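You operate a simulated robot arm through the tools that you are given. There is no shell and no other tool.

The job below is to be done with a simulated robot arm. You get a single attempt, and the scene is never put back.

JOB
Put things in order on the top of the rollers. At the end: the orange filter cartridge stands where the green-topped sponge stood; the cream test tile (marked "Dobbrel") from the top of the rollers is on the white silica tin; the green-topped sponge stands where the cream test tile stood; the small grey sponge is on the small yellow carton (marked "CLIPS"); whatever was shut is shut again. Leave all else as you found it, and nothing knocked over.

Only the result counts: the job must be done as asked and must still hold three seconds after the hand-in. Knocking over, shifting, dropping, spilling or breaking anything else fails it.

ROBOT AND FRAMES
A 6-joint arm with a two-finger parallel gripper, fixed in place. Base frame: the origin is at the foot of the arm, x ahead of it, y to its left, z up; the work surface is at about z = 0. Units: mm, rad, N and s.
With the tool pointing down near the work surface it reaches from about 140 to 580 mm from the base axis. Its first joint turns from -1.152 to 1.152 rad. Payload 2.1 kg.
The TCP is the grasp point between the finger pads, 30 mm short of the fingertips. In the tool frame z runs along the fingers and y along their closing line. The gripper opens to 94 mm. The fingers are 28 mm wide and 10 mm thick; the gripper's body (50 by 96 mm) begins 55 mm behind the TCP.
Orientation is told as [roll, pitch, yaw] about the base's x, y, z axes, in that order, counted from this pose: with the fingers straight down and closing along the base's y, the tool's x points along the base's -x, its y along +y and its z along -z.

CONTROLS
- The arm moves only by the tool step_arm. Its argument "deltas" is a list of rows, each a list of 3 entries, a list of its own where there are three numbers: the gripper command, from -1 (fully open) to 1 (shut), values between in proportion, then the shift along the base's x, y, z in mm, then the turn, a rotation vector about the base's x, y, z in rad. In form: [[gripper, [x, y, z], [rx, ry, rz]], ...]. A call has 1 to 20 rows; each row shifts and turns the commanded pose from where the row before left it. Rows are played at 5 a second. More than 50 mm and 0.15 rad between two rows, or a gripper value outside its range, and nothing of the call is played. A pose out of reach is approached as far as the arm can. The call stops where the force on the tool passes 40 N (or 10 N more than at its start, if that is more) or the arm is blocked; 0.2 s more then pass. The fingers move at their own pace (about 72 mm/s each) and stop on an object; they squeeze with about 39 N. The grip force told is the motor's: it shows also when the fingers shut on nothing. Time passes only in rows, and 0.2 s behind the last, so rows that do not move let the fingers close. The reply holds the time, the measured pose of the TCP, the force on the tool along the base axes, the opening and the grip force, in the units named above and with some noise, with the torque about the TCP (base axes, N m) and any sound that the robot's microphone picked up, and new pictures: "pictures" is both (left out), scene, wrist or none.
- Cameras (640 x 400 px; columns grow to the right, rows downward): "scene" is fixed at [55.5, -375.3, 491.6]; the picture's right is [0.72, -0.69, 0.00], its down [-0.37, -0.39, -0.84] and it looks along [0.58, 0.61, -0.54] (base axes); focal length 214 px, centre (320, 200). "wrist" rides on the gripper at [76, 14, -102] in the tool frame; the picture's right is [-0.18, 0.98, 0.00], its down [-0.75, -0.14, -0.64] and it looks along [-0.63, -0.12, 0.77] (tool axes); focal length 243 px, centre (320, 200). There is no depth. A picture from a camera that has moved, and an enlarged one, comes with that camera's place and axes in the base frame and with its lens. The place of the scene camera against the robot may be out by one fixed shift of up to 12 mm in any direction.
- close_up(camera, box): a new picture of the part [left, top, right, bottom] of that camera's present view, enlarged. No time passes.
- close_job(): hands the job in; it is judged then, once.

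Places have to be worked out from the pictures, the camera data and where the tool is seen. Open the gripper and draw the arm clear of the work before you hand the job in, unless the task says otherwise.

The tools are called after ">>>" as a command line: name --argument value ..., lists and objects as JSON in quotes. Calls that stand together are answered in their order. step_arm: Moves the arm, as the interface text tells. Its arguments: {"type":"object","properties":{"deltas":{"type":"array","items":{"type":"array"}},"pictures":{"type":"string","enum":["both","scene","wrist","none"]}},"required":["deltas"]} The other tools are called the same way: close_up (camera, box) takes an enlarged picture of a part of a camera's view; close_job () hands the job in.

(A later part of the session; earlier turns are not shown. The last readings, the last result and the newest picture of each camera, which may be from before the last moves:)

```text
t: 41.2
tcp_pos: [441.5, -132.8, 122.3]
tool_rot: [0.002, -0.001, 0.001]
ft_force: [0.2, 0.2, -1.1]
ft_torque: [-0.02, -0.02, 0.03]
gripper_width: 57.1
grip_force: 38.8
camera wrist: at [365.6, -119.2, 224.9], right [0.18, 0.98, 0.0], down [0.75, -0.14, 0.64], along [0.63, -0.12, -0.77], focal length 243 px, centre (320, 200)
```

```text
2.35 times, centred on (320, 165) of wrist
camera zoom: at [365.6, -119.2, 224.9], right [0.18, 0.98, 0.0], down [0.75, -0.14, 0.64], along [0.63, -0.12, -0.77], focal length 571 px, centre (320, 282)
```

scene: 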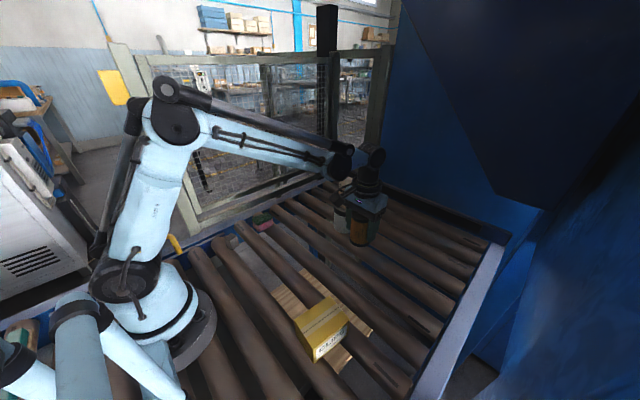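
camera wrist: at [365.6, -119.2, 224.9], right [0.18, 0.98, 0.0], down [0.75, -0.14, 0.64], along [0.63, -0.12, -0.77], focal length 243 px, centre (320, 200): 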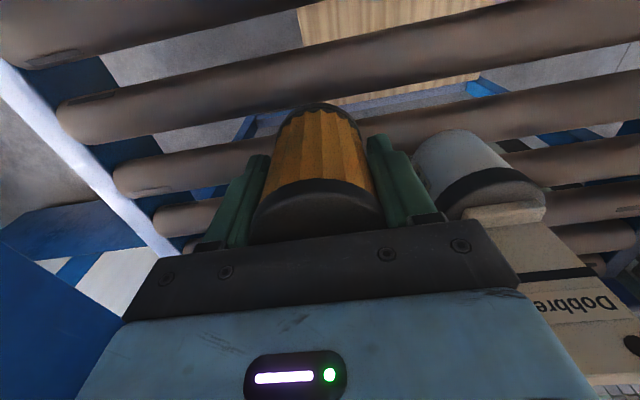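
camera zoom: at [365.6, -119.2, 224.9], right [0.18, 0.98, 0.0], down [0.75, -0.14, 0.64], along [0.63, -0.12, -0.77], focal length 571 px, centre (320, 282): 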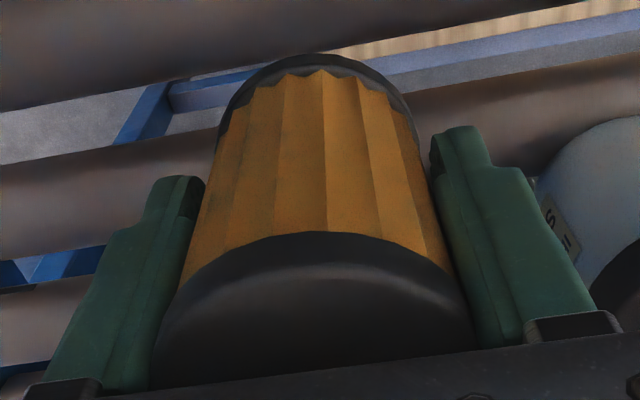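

The cartridge hangs upright with its axis at the TCP. I correct by (-1,-2) mm and lower to about 6 mm above the surface.

>>> step_arm --deltas '[[1, [-1, -2, -30], [0, 0, 0]], [1, [0, 0, -25], [0, 0, 0]], [1, [0, 0, -10], [0, 0, 0]], [1, [0, 0, 0], [0, 0, 0]], [1, [0, 0, 0], [0, 0, 0]]]'

>>> close_up --camera "scene" --box '[310, 180, 410, 290]'

>>> close_up --camera "wrist" --box '[220, 80, 420, 250]'

```text
t: 42.4
tcp_pos: [440.4, -137.2, 56.2]
tool_rot: [0.0, -0.003, 0.001]
ft_force: [-0.3, -0.3, -1.6]
ft_torque: [0.01, 0.04, 0.01]
gripper_width: 57.1
grip_force: 39.1
camera wrist: at [364.4, -122.9, 159.8], right [0.18, 0.98, 0.0], down [0.75, -0.14, 0.64], along [0.63, -0.12, -0.77], focal length 243 px, centre (320, 200)
```

scene: 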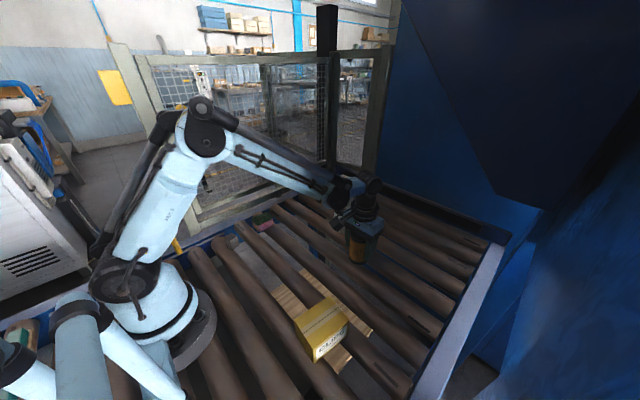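
wrist: 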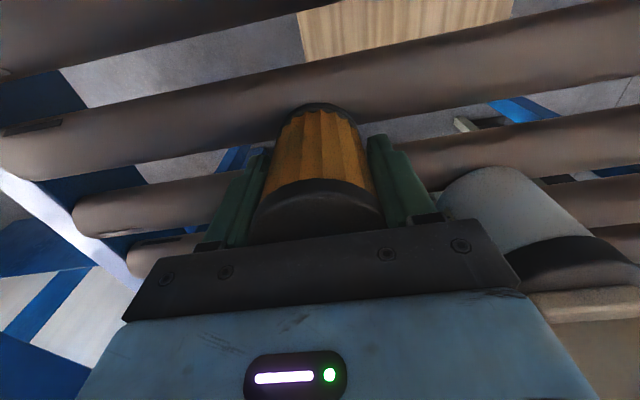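

```text
3.64 times, centred on (360, 235) of scene
camera zoom: at [55.5, -375.3, 491.6], right [0.72, -0.69, 0.0], down [-0.37, -0.39, -0.84], along [0.58, 0.61, -0.54], focal length 780 px, centre (174, 73)
```

zoom: 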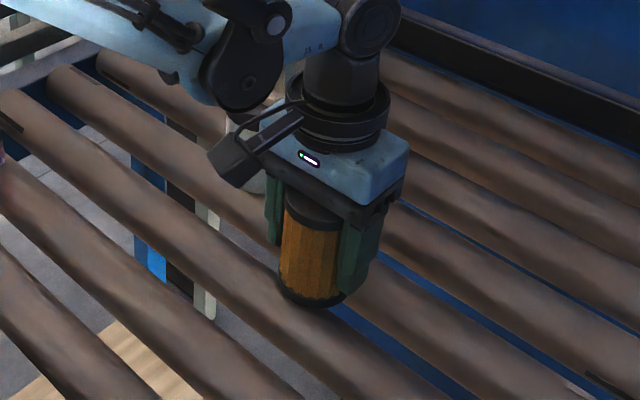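

```text
2.35 times, centred on (320, 165) of wrist
camera zoom: at [364.4, -122.9, 159.8], right [0.18, 0.98, 0.0], down [0.75, -0.14, 0.64], along [0.63, -0.12, -0.77], focal length 571 px, centre (320, 282)
```

zoom: 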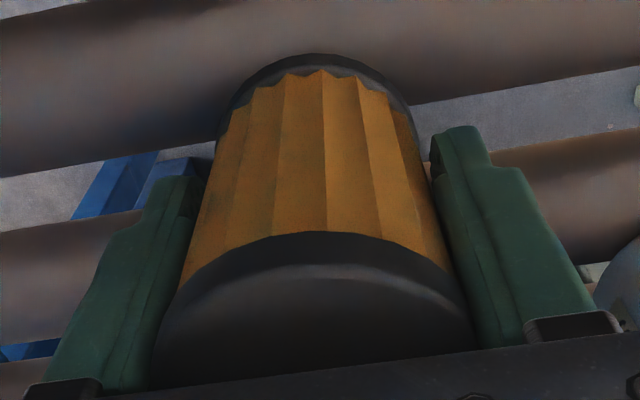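

y reads about -137, so I shift +2 mm and lower gently with force check.

>>> step_arm --deltas '[[1, [0, 2, -2], [0, 0, 0]], [1, [0, 0, -1.5], [0, 0, 0]], [1, [0, 0, -1], [0, 0, 0]], [1, [0, 0, 0], [0, 0, 0]]]' --pictures "none"

```text
t: 43.4
tcp_pos: [439.7, -135.4, 52.8]
tool_rot: [-0.001, 0.0, 0.0]
ft_force: [0.4, 1.3, -0.9]
ft_torque: [0.01, 0.03, 0.01]
gripper_width: 57.0
grip_force: 38.7
```

No contact yet at z=52.8; I continue down in 0.7–1 mm steps.

>>> step_arm --deltas '[[1, [0.5, 0.3, -1], [0, 0, 0]], [1, [0, 0, -0.7], [0, 0, 0]], [1, [0, 0, 0], [0, 0, 0]]]' --pictures "none"

```text
t: 44.2
tcp_pos: [441.2, -136.2, 51.1]
tool_rot: [0.0, 0.0, 0.001]
ft_force: [0.2, 0.1, -1.5]
ft_torque: [0.03, -0.05, -0.02]
gripper_width: 57.1
grip_force: 38.7
```

Still free (weight only). I go on lowering slowly.

>>> step_arm --deltas '[[1, [0, 0.5, -0.8], [0, 0, 0]], [1, [0, 0, -0.6], [0, 0, 0]], [1, [0, 0, 0], [0, 0, 0]]]' --pictures "none"

```text
t: 45.0
tcp_pos: [440.7, -137.0, 50.5]
tool_rot: [0.0, -0.001, 0.0]
ft_force: [-0.2, -0.2, -2.0]
ft_torque: [0.01, 0.04, -0.03]
gripper_width: 57.2
grip_force: 38.9
```

Still no contact at z≈50.5. Another small step down, with +0.8 mm in y.

>>> step_arm --deltas '[[1, [0, 0.8, -0.7], [0, 0, 0]], [1, [0, 0, -0.6], [0, 0, 0]], [1, [0, 0, 0], [0, 0, 0]]]' --pictures "none"

```text
t: 45.8
tcp_pos: [440.8, -135.7, 49.7]
tool_rot: [-0.001, -0.001, -0.001]
ft_force: [-1.7, -0.7, 16.2]
ft_torque: [0.39, 0.21, 0.06]
gripper_width: 57.2
grip_force: 39.1
```

Contact, 16 N. I ease up 0.5 mm and release stepwise.

>>> step_arm --deltas '[[1, [0, 0, 0.5], [0, 0, 0]], [1, [0, 0, 0], [0, 0, 0]]]' --pictures "none"

```text
t: 46.4
tcp_pos: [441.9, -134.8, 48.8]
tool_rot: [0.0, -0.002, 0.0]
ft_force: [0.2, -0.3, -0.7]
ft_torque: [0.0, -0.02, 0.0]
gripper_width: 57.1
grip_force: 39.2
```

Load is off and the cartridge is essentially on the surface. I open the fingers in steps.

>>> step_arm --deltas '[[-0.25, [0, 0, 0], [0, 0, 0]], [-0.35, [0, 0, 0], [0, 0, 0]], [-0.6, [0, 0, 0], [0, 0, 0]], [-1, [0, 0, 0], [0, 0, 0]], [-1, [0, 0, 0], [0, 0, 0]]]'

>>> close_up --camera "scene" --box '[310, 180, 410, 290]'

>>> close_up --camera "wrist" --box '[180, 70, 480, 260]'

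```text
t: 47.6
tcp_pos: [440.4, -134.6, 49.8]
tool_rot: [0.0, -0.001, 0.0]
ft_force: [-1.4, 0.2, 0.8]
ft_torque: [0.02, -0.02, 0.03]
gripper_width: 93.9
grip_force: 0.1
camera wrist: at [364.7, -119.9, 151.8], right [0.18, 0.98, 0.0], down [0.75, -0.14, 0.64], along [0.63, -0.12, -0.77], focal length 243 px, centre (320, 200)
```

scene: 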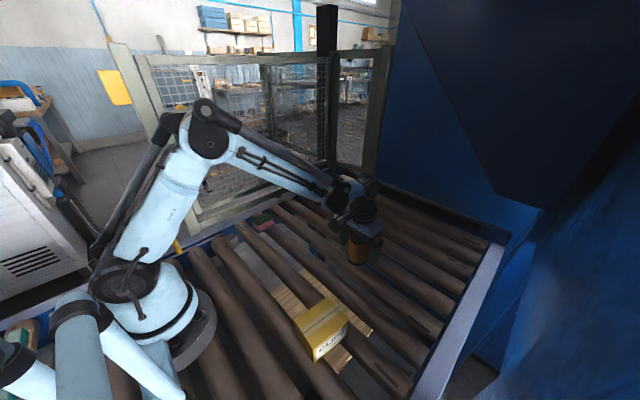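
wrist: 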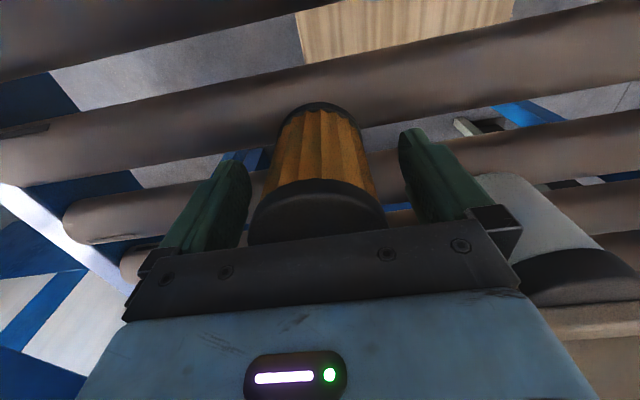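

```text
3.64 times, centred on (360, 235) of scene
camera zoom: at [55.5, -375.3, 491.6], right [0.72, -0.69, 0.0], down [-0.37, -0.39, -0.84], along [0.58, 0.61, -0.54], focal length 780 px, centre (174, 73)
```

zoom: 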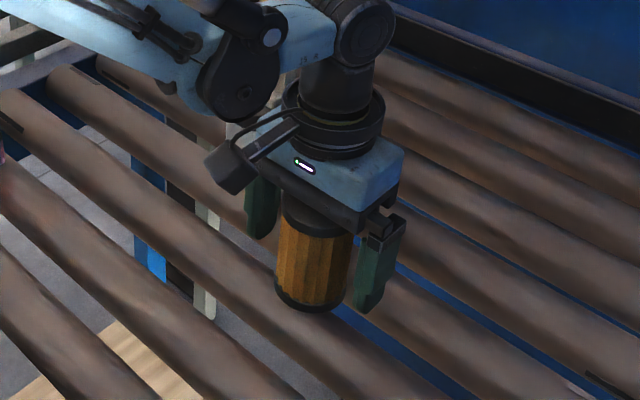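

```text
2.11 times, centred on (330, 165) of wrist
camera zoom: at [364.7, -119.9, 151.8], right [0.18, 0.98, 0.0], down [0.75, -0.14, 0.64], along [0.63, -0.12, -0.77], focal length 511 px, centre (299, 274)
```

zoom: 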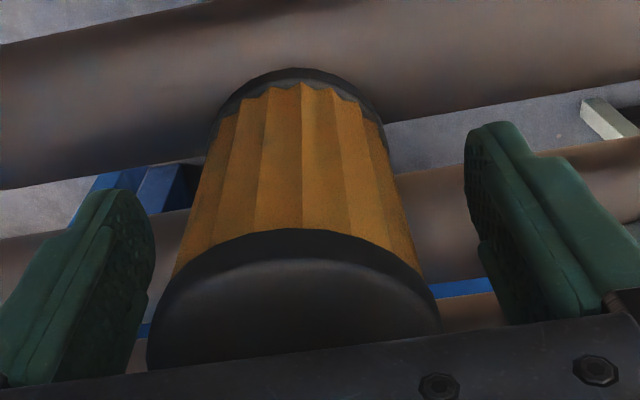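

Cartridge stands free and upright. I rise straight up and verify its place.

>>> step_arm --deltas '[[-1, [0, 0, 30], [0, 0, 0]], [-1, [0, 0, 45], [0, 0, 0]], [-1, [0, 0, 45], [0, 0, 0]], [-1, [0, 0, 25], [0, 0, 0]], [-1, [0, 0, 0], [0, 0, 0]]]'

>>> close_up --camera "wrist" --box '[230, 30, 410, 170]'

>>> close_up --camera "scene" --box '[310, 160, 440, 290]'

```text
t: 48.8
tcp_pos: [442.2, -128.8, 194.5]
tool_rot: [-0.001, 0.0, -0.001]
ft_force: [-0.5, 0.4, 1.0]
ft_torque: [-0.03, -0.02, -0.01]
gripper_width: 94.0
grip_force: 0.0
camera wrist: at [366.0, -114.5, 297.4], right [0.18, 0.98, 0.0], down [0.75, -0.14, 0.64], along [0.63, -0.12, -0.77], focal length 243 px, centre (320, 200)
```

scene: 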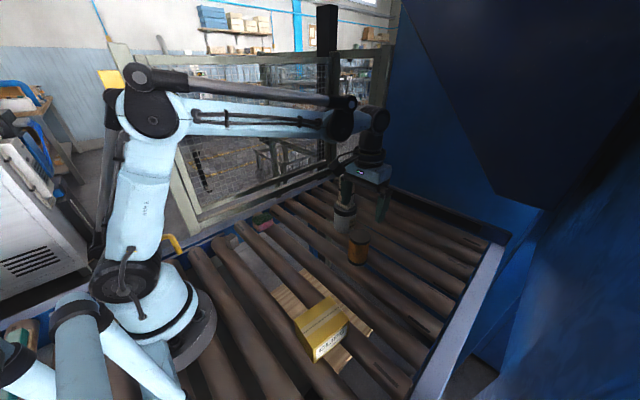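
wrist: 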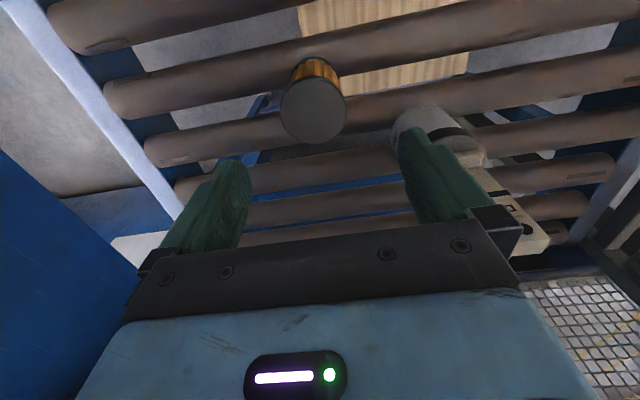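

```text
2.86 times, centred on (320, 100) of wrist
camera zoom: at [366.0, -114.5, 297.4], right [0.18, 0.98, 0.0], down [0.75, -0.14, 0.64], along [0.63, -0.12, -0.77], focal length 693 px, centre (320, 486)
```

zoom: 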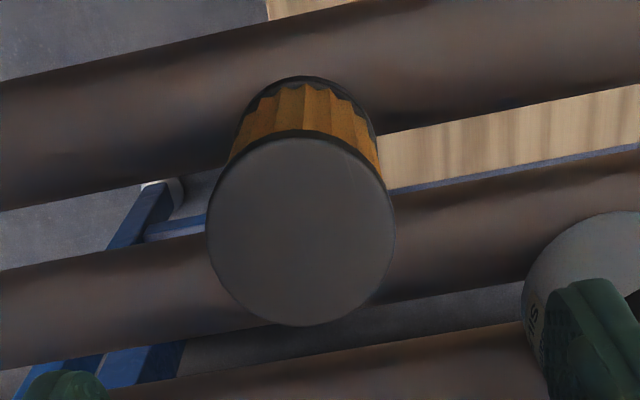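

```text
3.08 times, centred on (375, 225) of scene
camera zoom: at [55.5, -375.3, 491.6], right [0.72, -0.69, 0.0], down [-0.37, -0.39, -0.84], along [0.58, 0.61, -0.54], focal length 660 px, centre (151, 123)
```

zoom: 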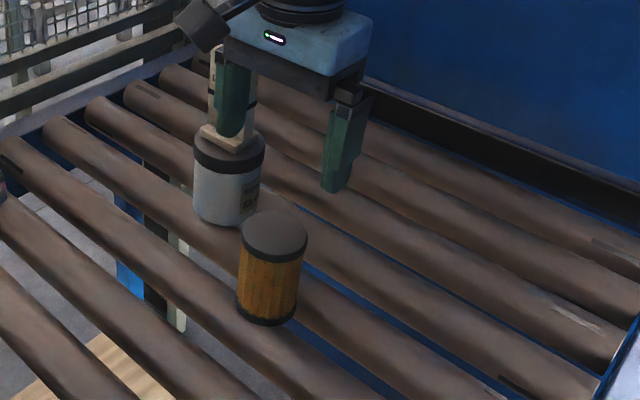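

Cartridge is at about (439.6,-133.5), within 2 mm of the sponge's old centre. Now I travel to above the small grey sponge, turning +0.26 rad to match it.

>>> step_arm --deltas '[[-1, [-27, 32.5, 0], [0, 0, 0]], [-1, [-27, 32.5, 0], [0, 0, 0]], [-1, [-27, 32.5, 0], [0, 0, 0]], [-1, [-27, 32.5, 0], [0, 0, 0]], [-1, [-27, 32.5, 0], [0, 0, 0]], [-1, [-27, 32.5, 0], [0, 0, 0.06]], [-1, [-27, 32.5, 0], [0, 0, 0.1]], [-1, [-27, 32.5, 0], [0, 0, 0.1]], [-1, [-27, 32.5, -10], [0, 0, 0]], [-1, [0, 0, 0], [0, 0, 0]]]'

>>> close_up --camera "wrist" --box '[260, 40, 380, 130]'

```text
t: 51.0
tcp_pos: [198.2, 155.0, 184.8]
tool_rot: [0.0, 0.0, 0.26]
ft_force: [0.0, -0.6, -0.2]
ft_torque: [-0.01, -0.04, -0.02]
gripper_width: 94.1
grip_force: 0.1
camera wrist: at [120.5, 149.6, 287.4], right [-0.08, 1.0, 0.0], down [0.76, 0.06, 0.64], along [0.64, 0.05, -0.77], focal length 243 px, centre (320, 200)
```

scene: 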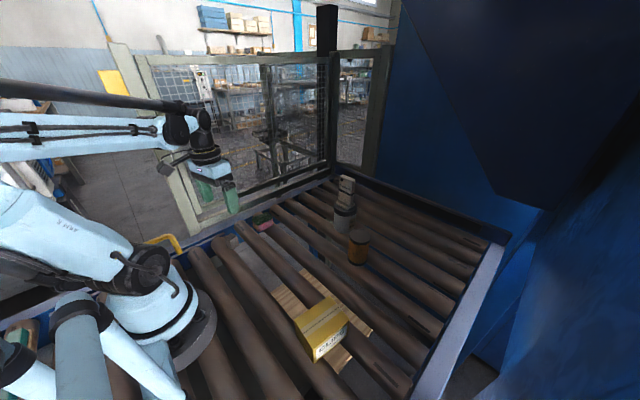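
wrist: 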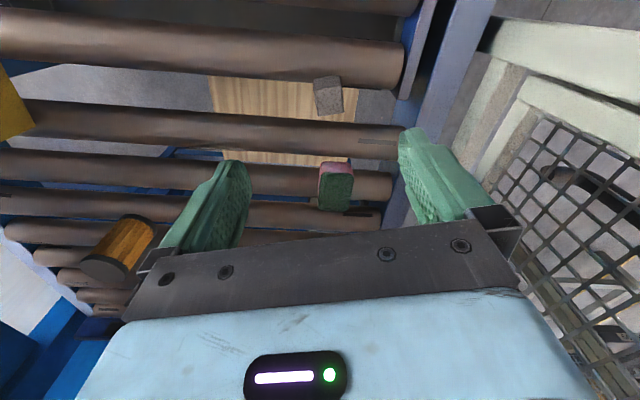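

```text
4.44 times, centred on (320, 85) of wrist
camera zoom: at [120.5, 149.6, 287.4], right [-0.08, 1.0, 0.0], down [0.76, 0.06, 0.64], along [0.64, 0.05, -0.77], focal length 1078 px, centre (320, 711)
```

zoom: 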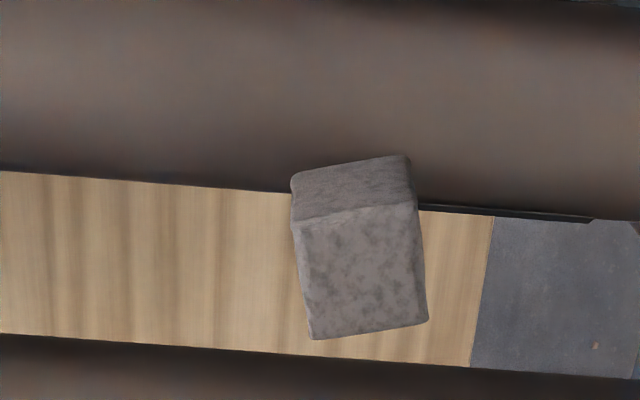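

Grey sponge centre computes to (200.3,164.8), nearly aligned (about -0.03 rad more). I centre, set the opening to ~61 mm and lower to just above it for a check.

>>> step_arm --deltas '[[-0.3, [2, 9.8, -30], [0, 0, -0.03]], [-0.3, [0, 0, -40], [0, 0, 0]], [-0.3, [0, 0, -35], [0, 0, 0]], [-0.3, [0, 0, 0], [0, 0, 0]]]'

>>> close_up --camera "wrist" --box '[200, 60, 440, 230]'

```text
t: 52.0
tcp_pos: [201.5, 166.8, 78.2]
tool_rot: [-0.002, 0.001, 0.231]
ft_force: [-1.0, -0.7, 0.0]
ft_torque: [-0.02, 0.02, 0.0]
gripper_width: 61.0
grip_force: 0.1
camera wrist: at [124.4, 162.8, 181.1], right [-0.05, 1.0, 0.0], down [0.77, 0.03, 0.64], along [0.64, 0.03, -0.77], focal length 243 px, centre (320, 200)
```

scene: 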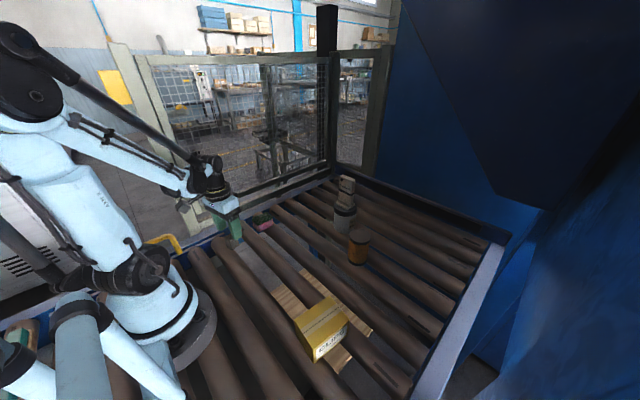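
wrist: 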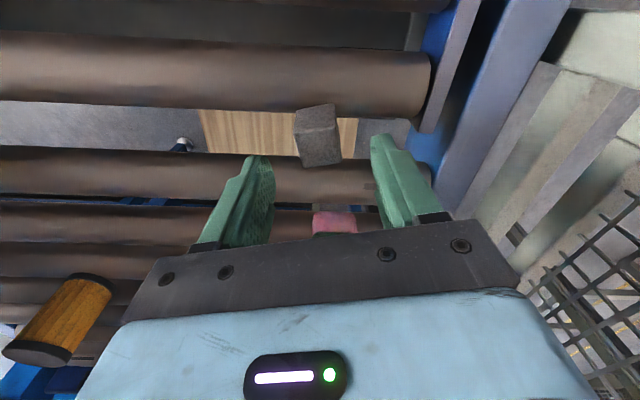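

```text
2.35 times, centred on (320, 145) of wrist
camera zoom: at [124.4, 162.8, 181.1], right [-0.05, 1.0, 0.0], down [0.77, 0.03, 0.64], along [0.64, 0.03, -0.77], focal length 571 px, centre (320, 329)
```

zoom: 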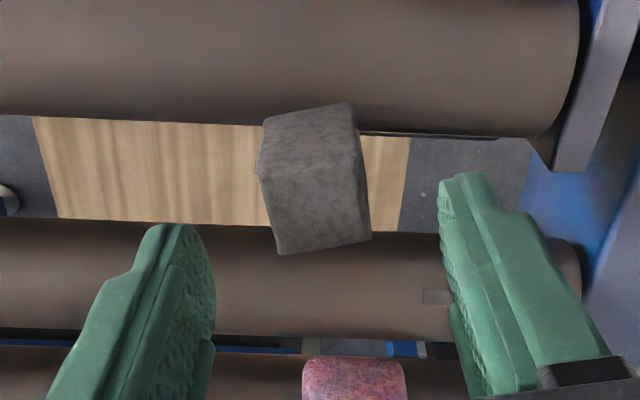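

Centred within 2 mm and aligned. I descend to z≈38 (tips at 8) and close.

>>> step_arm --deltas '[[-0.3, [-1.6, -1, -18], [0, 0, 0]], [-0.3, [0, 0, -14], [0, 0, 0]], [-0.3, [0, 0, -8], [0, 0, 0]], [-0.3, [0, 0, 0], [0, 0, 0]]]' --pictures "wrist"

>>> close_up --camera "wrist" --box '[200, 80, 440, 250]'

```text
t: 53.0
tcp_pos: [198.9, 165.5, 38.8]
tool_rot: [-0.002, 0.0, 0.23]
ft_force: [0.8, 0.1, 0.4]
ft_torque: [0.03, 0.0, -0.02]
gripper_width: 61.3
grip_force: 0.0
camera wrist: at [120.9, 162.8, 141.1], right [-0.05, 1.0, 0.0], down [0.77, 0.03, 0.64], along [0.64, 0.03, -0.77], focal length 243 px, centre (320, 200)
```

wrist: 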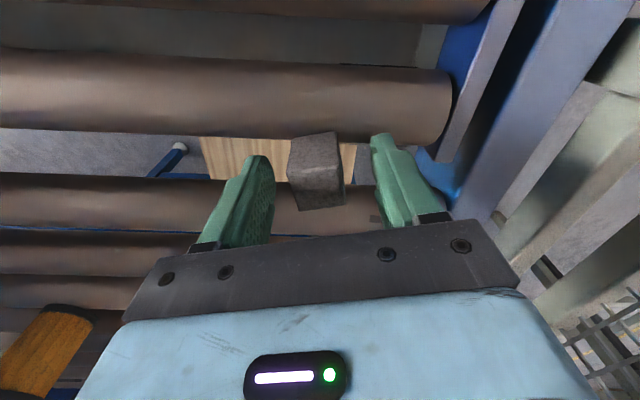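

```text
2.35 times, centred on (320, 165) of wrist
camera zoom: at [120.9, 162.8, 141.1], right [-0.05, 1.0, 0.0], down [0.77, 0.03, 0.64], along [0.64, 0.03, -0.77], focal length 571 px, centre (320, 282)
```

zoom: 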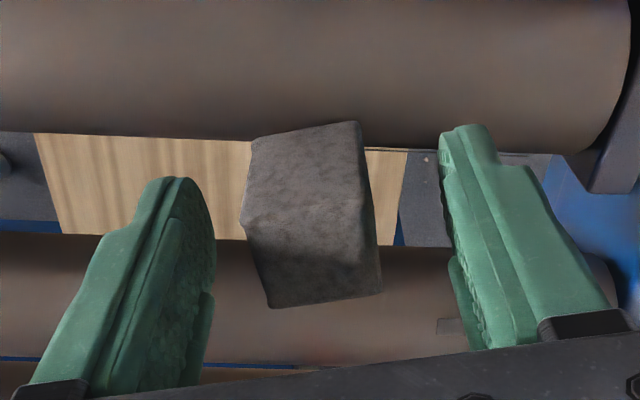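

The block sits between the pads. I close the gripper.

>>> step_arm --deltas '[[-0.3, [1.5, 0, 0], [0, 0, 0]], [1, [0, 0, 0], [0, 0, 0]], [1, [0, 0, 0], [0, 0, 0]], [1, [0, 0, 0], [0, 0, 0]], [1, [0, 0, 0], [0, 0, 0]]]' --pictures "wrist"

```text
t: 54.2
tcp_pos: [198.3, 167.0, 39.7]
tool_rot: [-0.001, 0.0, 0.23]
ft_force: [0.5, 0.3, 0.7]
ft_torque: [0.0, 0.02, 0.0]
gripper_width: 32.9
grip_force: 39.0
camera wrist: at [122.3, 163.1, 141.8], right [-0.05, 1.0, 0.0], down [0.77, 0.03, 0.64], along [0.64, 0.03, -0.77], focal length 243 px, centre (320, 200)
```

wrist: 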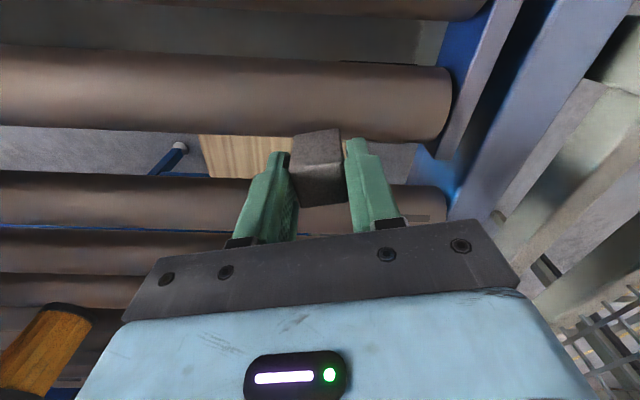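

Opening reads 32.9 mm, wider than expected, so I inspect the grasp before lifting.

>>> close_up --camera "wrist" --box '[230, 110, 410, 240]'

>>> close_up --camera "scene" --box '[190, 190, 280, 260]'

```text
3.08 times, centred on (320, 175) of wrist
camera zoom: at [122.3, 163.1, 141.8], right [-0.05, 1.0, 0.0], down [0.77, 0.03, 0.64], along [0.64, 0.03, -0.77], focal length 746 px, centre (320, 277)
```

zoom: 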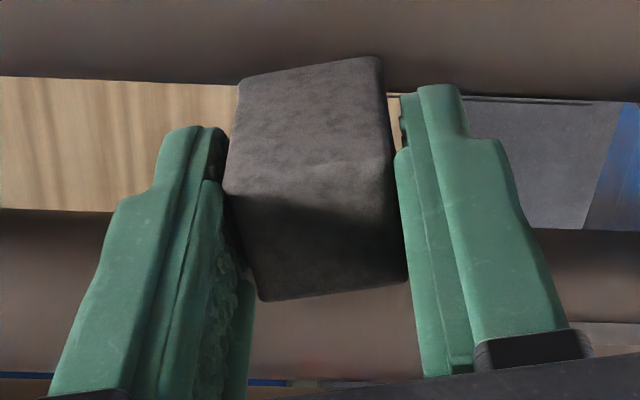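

```text
5.71 times, centred on (235, 225) of scene
camera zoom: at [55.5, -375.3, 491.6], right [0.72, -0.69, 0.0], down [-0.37, -0.39, -0.84], along [0.58, 0.61, -0.54], focal length 1226 px, centre (806, 57)
```

zoom: 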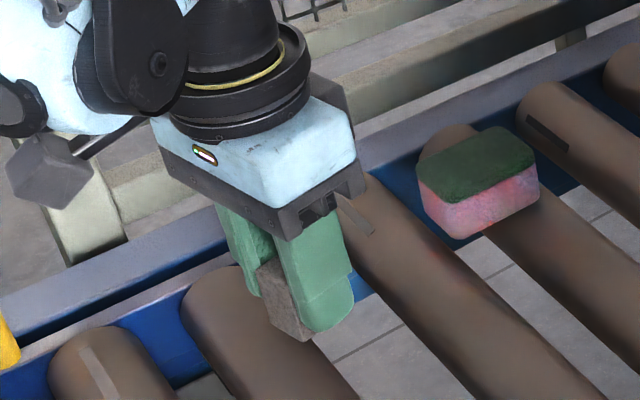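

The block is square in the grip (about 28 mm by the picture) and held firmly. I lift a bit and check that it comes along.

>>> step_arm --deltas '[[1, [0, 0, 6], [0, 0, 0]], [1, [0, 0, 14], [0, 0, 0]], [1, [0, 0, 30], [0, 0, 0]], [1, [0, 0, 40], [0, 0, 0]], [1, [0, 0, 0], [0, 0, 0]]]'

>>> close_up --camera "wrist" --box '[230, 110, 410, 240]'

>>> close_up --camera "scene" --box '[170, 150, 290, 250]'

```text
t: 55.4
tcp_pos: [200.9, 168.1, 129.5]
tool_rot: [0.0, 0.0, 0.231]
ft_force: [-0.4, 0.1, 0.4]
ft_torque: [0.0, 0.02, 0.0]
gripper_width: 32.8
grip_force: 39.0
camera wrist: at [123.1, 163.5, 232.2], right [-0.05, 1.0, 0.0], down [0.77, 0.03, 0.64], along [0.64, 0.03, -0.77], focal length 243 px, centre (320, 200)
```

scene: 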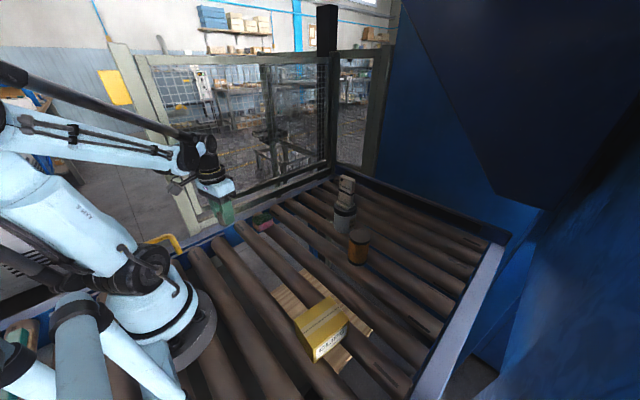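
wrist: 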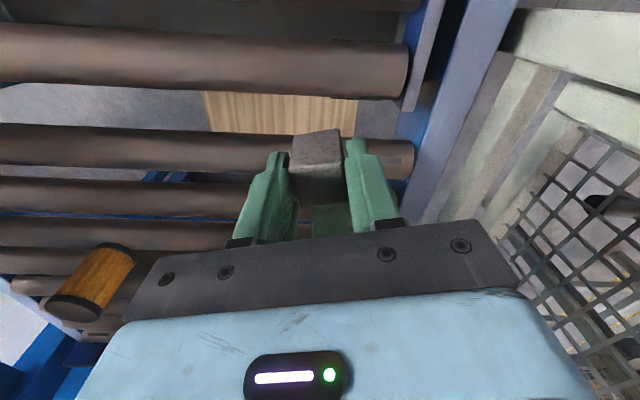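

```text
3.08 times, centred on (320, 175) of wrist
camera zoom: at [123.1, 163.5, 232.2], right [-0.05, 1.0, 0.0], down [0.77, 0.03, 0.64], along [0.64, 0.03, -0.77], focal length 746 px, centre (320, 277)
```

zoom: 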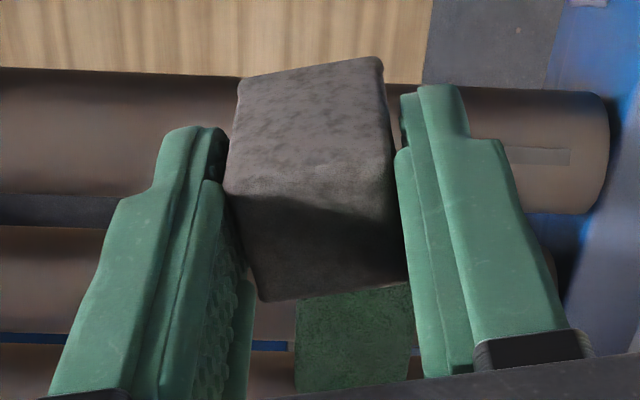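

```text
4.00 times, centred on (230, 200) of scene
camera zoom: at [55.5, -375.3, 491.6], right [0.72, -0.69, 0.0], down [-0.37, -0.39, -0.84], along [0.58, 0.61, -0.54], focal length 858 px, centre (680, 200)
```

zoom: 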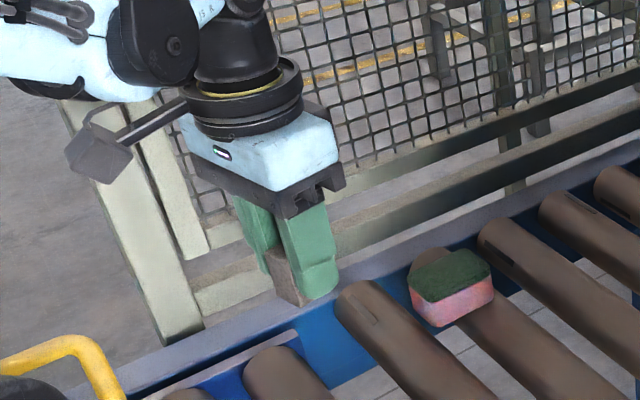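

The block is lifted cleanly. I carry it across in an arc at z≈160 towards above the carton, turning to the carton's yaw.

>>> step_arm --deltas '[[1, [14, -42, 8], [0, 0, -0.04]], [1, [14, -42, 8], [0, 0, -0.04]], [1, [14, -42, 8], [0, 0, -0.04]], [1, [14, -42, 8], [0, 0, -0.04]], [1, [0, -42, 0], [0, 0, -0.04]], [1, [-9, -42, 0], [0, 0, -0.04]], [1, [-9, -42, 0], [0, 0, -0.04]], [1, [-9, -42, 0], [0, 0, -0.04]], [1, [-9, -43, 0], [0, 0, -0.04]], [1, [0, 0, 0], [0, 0, 0]], [1, [0, 0, 0], [0, 0, 0]]]'

>>> close_up --camera "wrist" --box '[220, 40, 420, 240]'

>>> close_up --camera "scene" --box '[250, 230, 400, 370]'

```text
t: 57.8
tcp_pos: [218.8, -209.8, 160.8]
tool_rot: [0.001, -0.001, -0.131]
ft_force: [0.3, 0.7, -0.5]
ft_torque: [-0.01, -0.01, 0.02]
gripper_width: 32.8
grip_force: 38.8
camera wrist: at [144.9, -186.5, 264.3], right [0.31, 0.95, 0.0], down [0.73, -0.24, 0.64], along [0.61, -0.2, -0.77], focal length 243 px, centre (320, 200)
```

scene: 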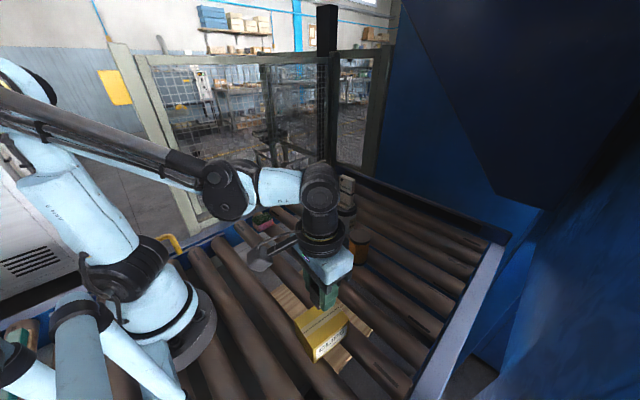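
wrist: 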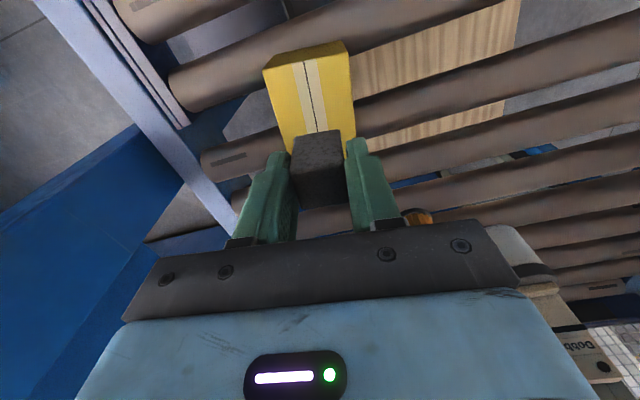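

```text
2.00 times, centred on (320, 140) of wrist
camera zoom: at [144.9, -186.5, 264.3], right [0.31, 0.95, 0.0], down [0.73, -0.24, 0.64], along [0.61, -0.2, -0.77], focal length 485 px, centre (320, 320)
```

zoom: 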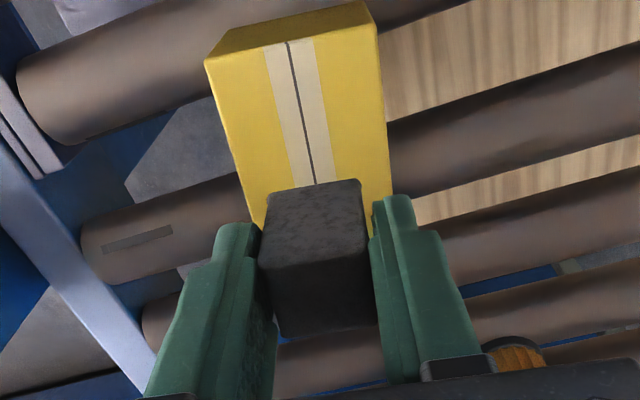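

```text
2.86 times, centred on (325, 300) of scene
camera zoom: at [55.4, -375.4, 491.6], right [0.72, -0.69, 0.0], down [-0.37, -0.39, -0.84], along [0.58, 0.61, -0.54], focal length 613 px, centre (306, -86)
```

zoom: 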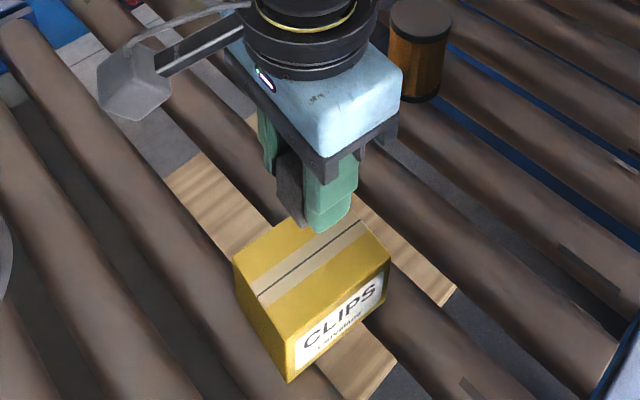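

The block hangs over the carton; carton centre is about (220.5,-214). I shift (+1.5,-4) mm and lower to a few mm above its top.

>>> step_arm --deltas '[[1, [1.5, -4, -25], [0, 0, 0]], [1, [0, 0, -20], [0, 0, 0]], [1, [0, 0, -8], [0, 0, 0]], [1, [0, 0, 0], [0, 0, 0]], [1, [0, 0, 0], [0, 0, 0]]]'

>>> close_up --camera "scene" --box '[270, 260, 370, 360]'

>>> close_up --camera "wrist" --box '[220, 40, 420, 240]'

```text
t: 59.0
tcp_pos: [220.5, -213.6, 108.8]
tool_rot: [0.0, 0.0, -0.128]
ft_force: [0.7, -0.4, -0.2]
ft_torque: [0.02, 0.0, 0.03]
gripper_width: 33.0
grip_force: 39.2
camera wrist: at [146.5, -190.2, 210.8], right [0.31, 0.95, 0.0], down [0.73, -0.24, 0.64], along [0.61, -0.2, -0.77], focal length 243 px, centre (320, 200)
```

scene: 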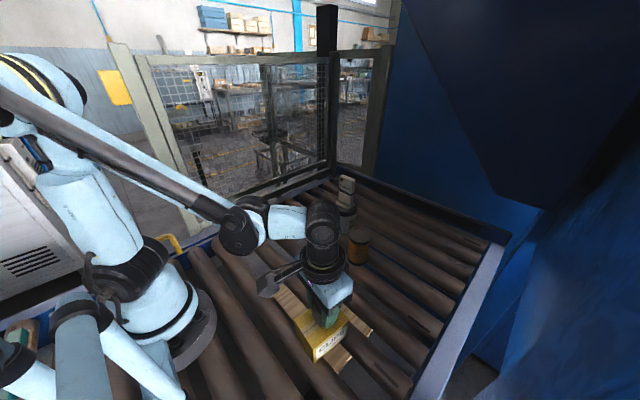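
wrist: 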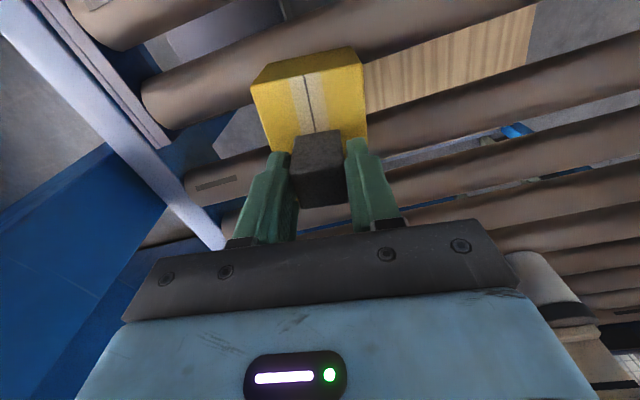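

```text
4.00 times, centred on (320, 310) of scene
camera zoom: at [55.5, -375.3, 491.6], right [0.72, -0.69, 0.0], down [-0.37, -0.39, -0.84], along [0.58, 0.61, -0.54], focal length 858 px, centre (320, -240)
```

zoom: 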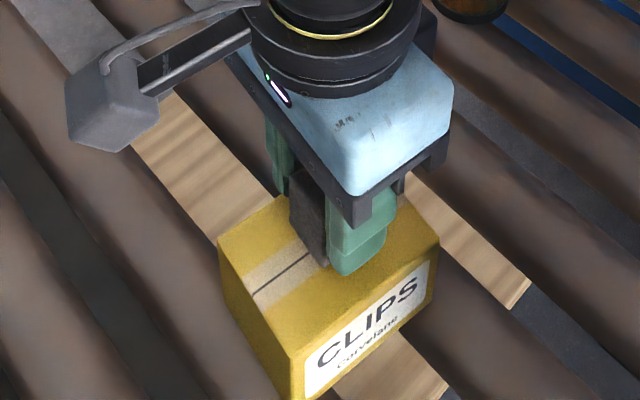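

```text
2.00 times, centred on (320, 140) of wrist
camera zoom: at [146.5, -190.2, 210.8], right [0.31, 0.95, 0.0], down [0.73, -0.24, 0.64], along [0.61, -0.2, -0.77], focal length 485 px, centre (320, 320)
```

zoom: 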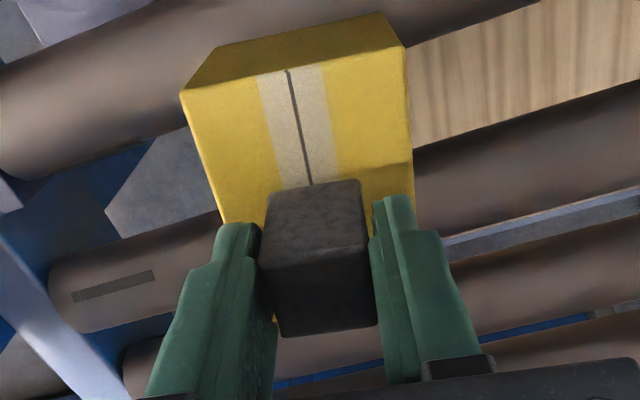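

Block is centred on the carton. I lower in small steps with force checks so as not to push the carton.

>>> step_arm --deltas '[[1, [0, 0, -2], [0, 0, 0]], [1, [0, 0, -2], [0, 0, 0]], [1, [0, 0, -1], [0, 0, 0]], [1, [0, 0, 0], [0, 0, 0]]]' --pictures "none"

```text
t: 60.0
tcp_pos: [221.5, -215.2, 104.6]
tool_rot: [0.0, 0.001, -0.129]
ft_force: [0.6, 0.3, 0.3]
ft_torque: [0.03, 0.04, -0.02]
gripper_width: 32.6
grip_force: 38.7
```

No contact yet at z=104.6; I continue in ~1 mm steps.

>>> step_arm --deltas '[[1, [0, 0, -1], [0, 0, 0]], [1, [0, 0, -0.7], [0, 0, 0]], [1, [0, 0, 0], [0, 0, 0]]]' --pictures "none"

```text
t: 60.8
tcp_pos: [220.3, -215.0, 101.3]
tool_rot: [0.0, -0.001, -0.129]
ft_force: [0.1, 0.4, -0.5]
ft_torque: [0.0, -0.02, 0.02]
gripper_width: 33.0
grip_force: 38.9
```

Still free at about 101.3; another small step.

>>> step_arm --deltas '[[1, [0, 0, -0.7], [0, 0, 0]], [1, [0, 0, -0.6], [0, 0, 0]], [1, [0, 0, 0], [0, 0, 0]]]' --pictures "none"

>>> close_up --camera "scene" --box '[296, 285, 346, 335]'

```text
t: 61.7
tcp_pos: [221.2, -216.6, 100.5]
tool_rot: [0.0, 0.001, -0.128]
ft_force: [-1.0, 1.4, 15.5]
ft_torque: [0.0, -0.03, -0.01]
gripper_width: 32.8
grip_force: 38.6
stopped in row 3: the force on the tool passed its limit at 41 N (the readings are from after the stop); the commanded pose is now the measured one
```

```text
8.00 times, centred on (321, 310) of scene
camera zoom: at [55.4, -375.3, 491.6], right [0.72, -0.69, 0.0], down [-0.37, -0.39, -0.84], along [0.58, 0.61, -0.54], focal length 1716 px, centre (312, -680)
```

zoom: 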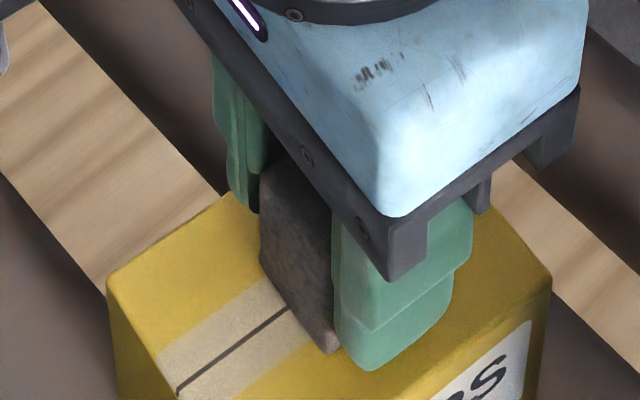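

Contact; the peak hit the limit, and 15 N remains. I ease up half a millimetre and re-read.

>>> step_arm --deltas '[[1, [0, 0, 0.4], [0, 0, 0]], [1, [0, 0, 0], [0, 0, 0]]]' --pictures "none"

```text
t: 62.3
tcp_pos: [220.6, -216.4, 101.0]
tool_rot: [-0.001, 0.0, -0.129]
ft_force: [0.7, -0.4, 5.2]
ft_torque: [-0.02, -0.07, 0.0]
gripper_width: 32.5
grip_force: 38.7
```

5 N left. I ease up 0.2 mm more and open in small steps to about 60 mm.

>>> step_arm --deltas '[[1, [0, 0, 0.2], [0, 0, 0]], [0.25, [0, 0, 0], [0, 0, 0]], [0.15, [0, 0, 0], [0, 0, 0]], [0, [0, 0, 0], [0, 0, 0]], [-0.3, [0, 0, 0], [0, 0, 0]], [-0.3, [0, 0, 0], [0, 0, 0]]]'

>>> close_up --camera "wrist" --box '[220, 40, 420, 240]'

>>> close_up --camera "scene" --box '[270, 260, 370, 360]'

```text
t: 63.7
tcp_pos: [220.5, -215.4, 101.3]
tool_rot: [-0.001, 0.001, -0.128]
ft_force: [0.0, -0.9, 0.1]
ft_torque: [-0.01, 0.0, -0.01]
gripper_width: 61.0
grip_force: 0.1
camera wrist: at [147.5, -192.1, 204.3], right [0.31, 0.95, 0.0], down [0.73, -0.24, 0.64], along [0.61, -0.2, -0.77], focal length 243 px, centre (320, 200)
```

scene: 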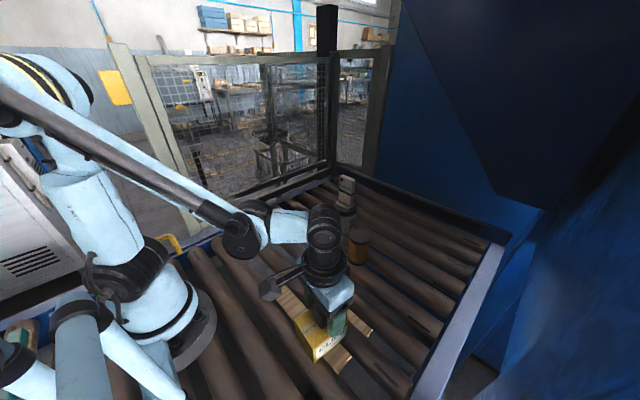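
wrist: 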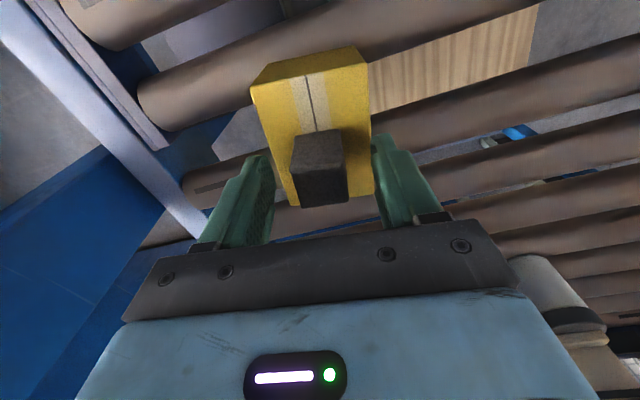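

```text
2.00 times, centred on (320, 140) of wrist
camera zoom: at [147.5, -192.1, 204.3], right [0.31, 0.95, 0.0], down [0.73, -0.24, 0.64], along [0.61, -0.2, -0.77], focal length 485 px, centre (320, 320)
```

zoom: 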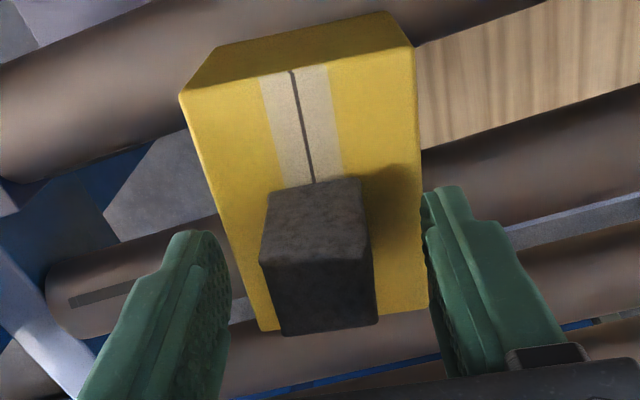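

```text
4.00 times, centred on (320, 310) of scene
camera zoom: at [55.5, -375.3, 491.6], right [0.72, -0.69, 0.0], down [-0.37, -0.39, -0.84], along [0.58, 0.61, -0.54], focal length 858 px, centre (320, -240)
```

zoom: 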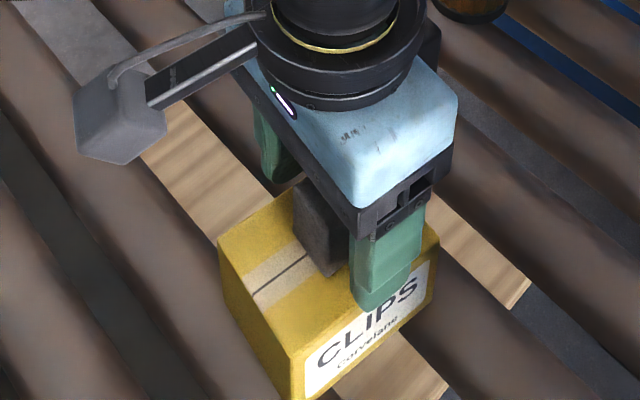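

The grey sponge stands free on the carton. I rise straight up and look at the result.

>>> step_arm --deltas '[[-0.3, [0, 0, 15], [0, 0, 0]], [-0.3, [0, 0, 30], [0, 0, 0]], [-0.3, [0, 0, 45], [0, 0, 0]], [-1, [-10, 10, 45], [0, 0, 0]], [-1, [-20, 10, 20], [0, 0, 0]], [-1, [0, 0, 0], [0, 0, 0]]]'

>>> close_up --camera "wrist" --box '[220, 40, 420, 190]'

>>> close_up --camera "scene" --box '[270, 260, 370, 370]'

>>> close_up --camera "scene" --box '[220, 165, 420, 290]'

```text
t: 65.1
tcp_pos: [186.5, -199.5, 259.8]
tool_rot: [-0.001, 0.0, -0.13]
ft_force: [0.1, 0.2, -1.3]
ft_torque: [0.06, 0.01, 0.0]
gripper_width: 93.9
grip_force: 0.1
camera wrist: at [113.9, -175.0, 362.0], right [0.31, 0.95, 0.0], down [0.73, -0.24, 0.64], along [0.61, -0.2, -0.77], focal length 243 px, centre (320, 200)
```

scene: 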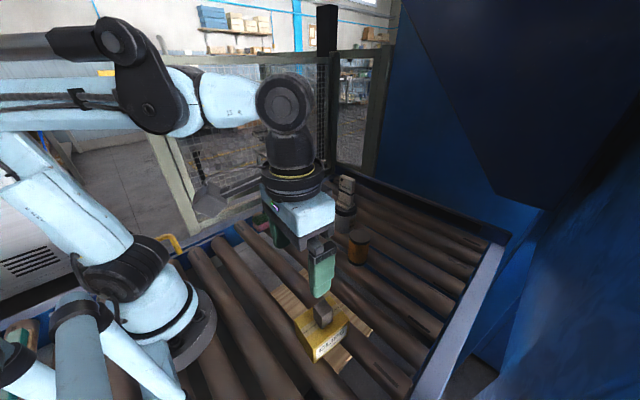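
wrist: 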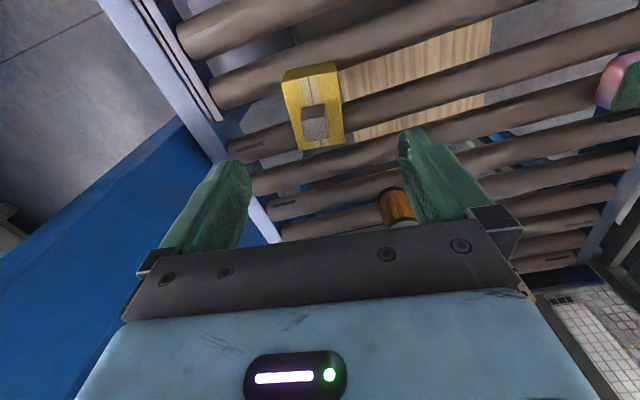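

```text
2.67 times, centred on (320, 115) of wrist
camera zoom: at [113.9, -175.0, 362.0], right [0.31, 0.95, 0.0], down [0.73, -0.24, 0.64], along [0.61, -0.2, -0.77], focal length 647 px, centre (320, 427)
```

zoom: 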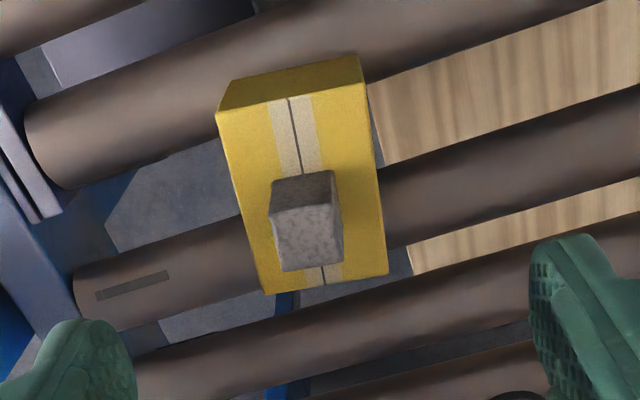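

```text
3.64 times, centred on (320, 315) of scene
camera zoom: at [55.4, -375.3, 491.6], right [0.72, -0.69, 0.0], down [-0.37, -0.39, -0.84], along [0.58, 0.61, -0.54], focal length 780 px, centre (320, -218)
```

zoom: 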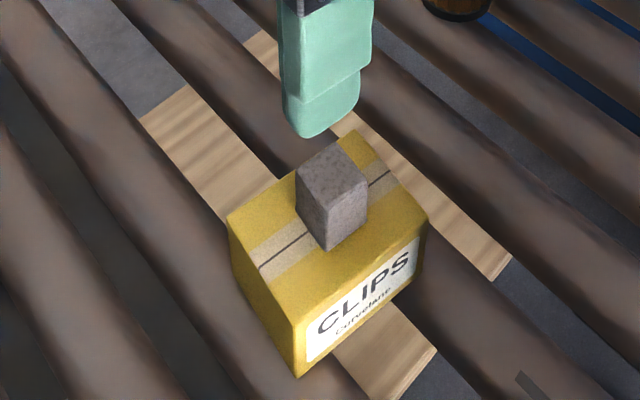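

```text
3.20 times, centred on (320, 228) of scene
camera zoom: at [55.4, -375.3, 491.6], right [0.72, -0.69, 0.0], down [-0.37, -0.39, -0.84], along [0.58, 0.61, -0.54], focal length 686 px, centre (320, 112)
```

zoom: 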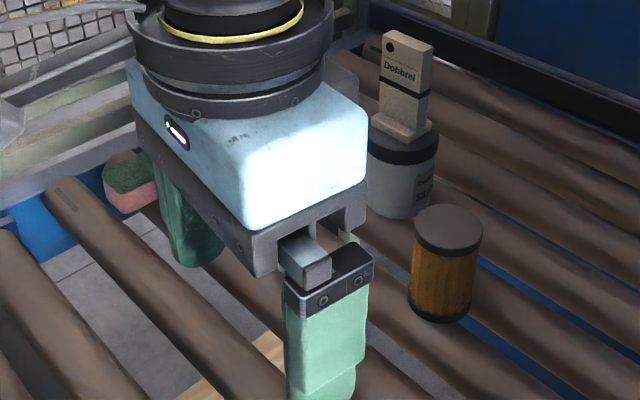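

All four placements look right. I repeat the first close-up of the carton (same box as at the start) to check it has not shifted, and then check the other items too.

>>> close_up --camera "scene" --box '[220, 270, 420, 395]'

>>> close_up --camera "scene" --box '[300, 180, 460, 280]'

```text
3.20 times, centred on (320, 332) of scene
camera zoom: at [55.4, -375.3, 491.6], right [0.72, -0.69, 0.0], down [-0.37, -0.39, -0.84], along [0.58, 0.61, -0.54], focal length 686 px, centre (320, -224)
```

zoom: 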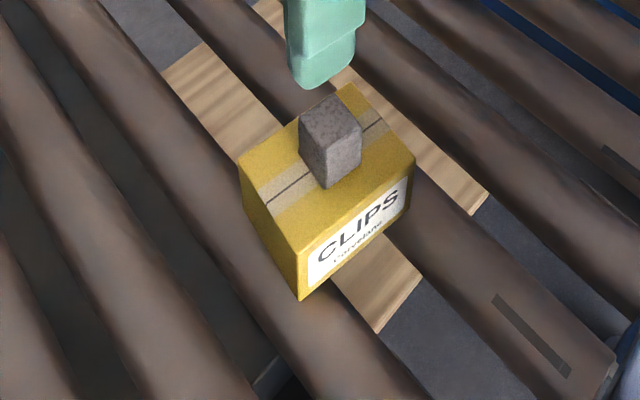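

```text
4.00 times, centred on (380, 230) of scene
camera zoom: at [55.4, -375.3, 491.6], right [0.72, -0.69, 0.0], down [-0.37, -0.39, -0.84], along [0.58, 0.61, -0.54], focal length 858 px, centre (80, 80)
```

zoom: 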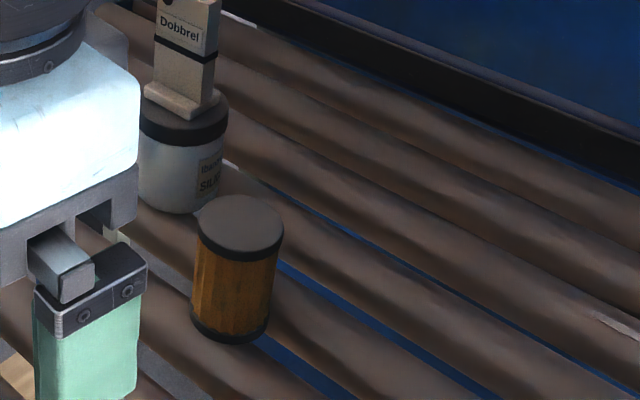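

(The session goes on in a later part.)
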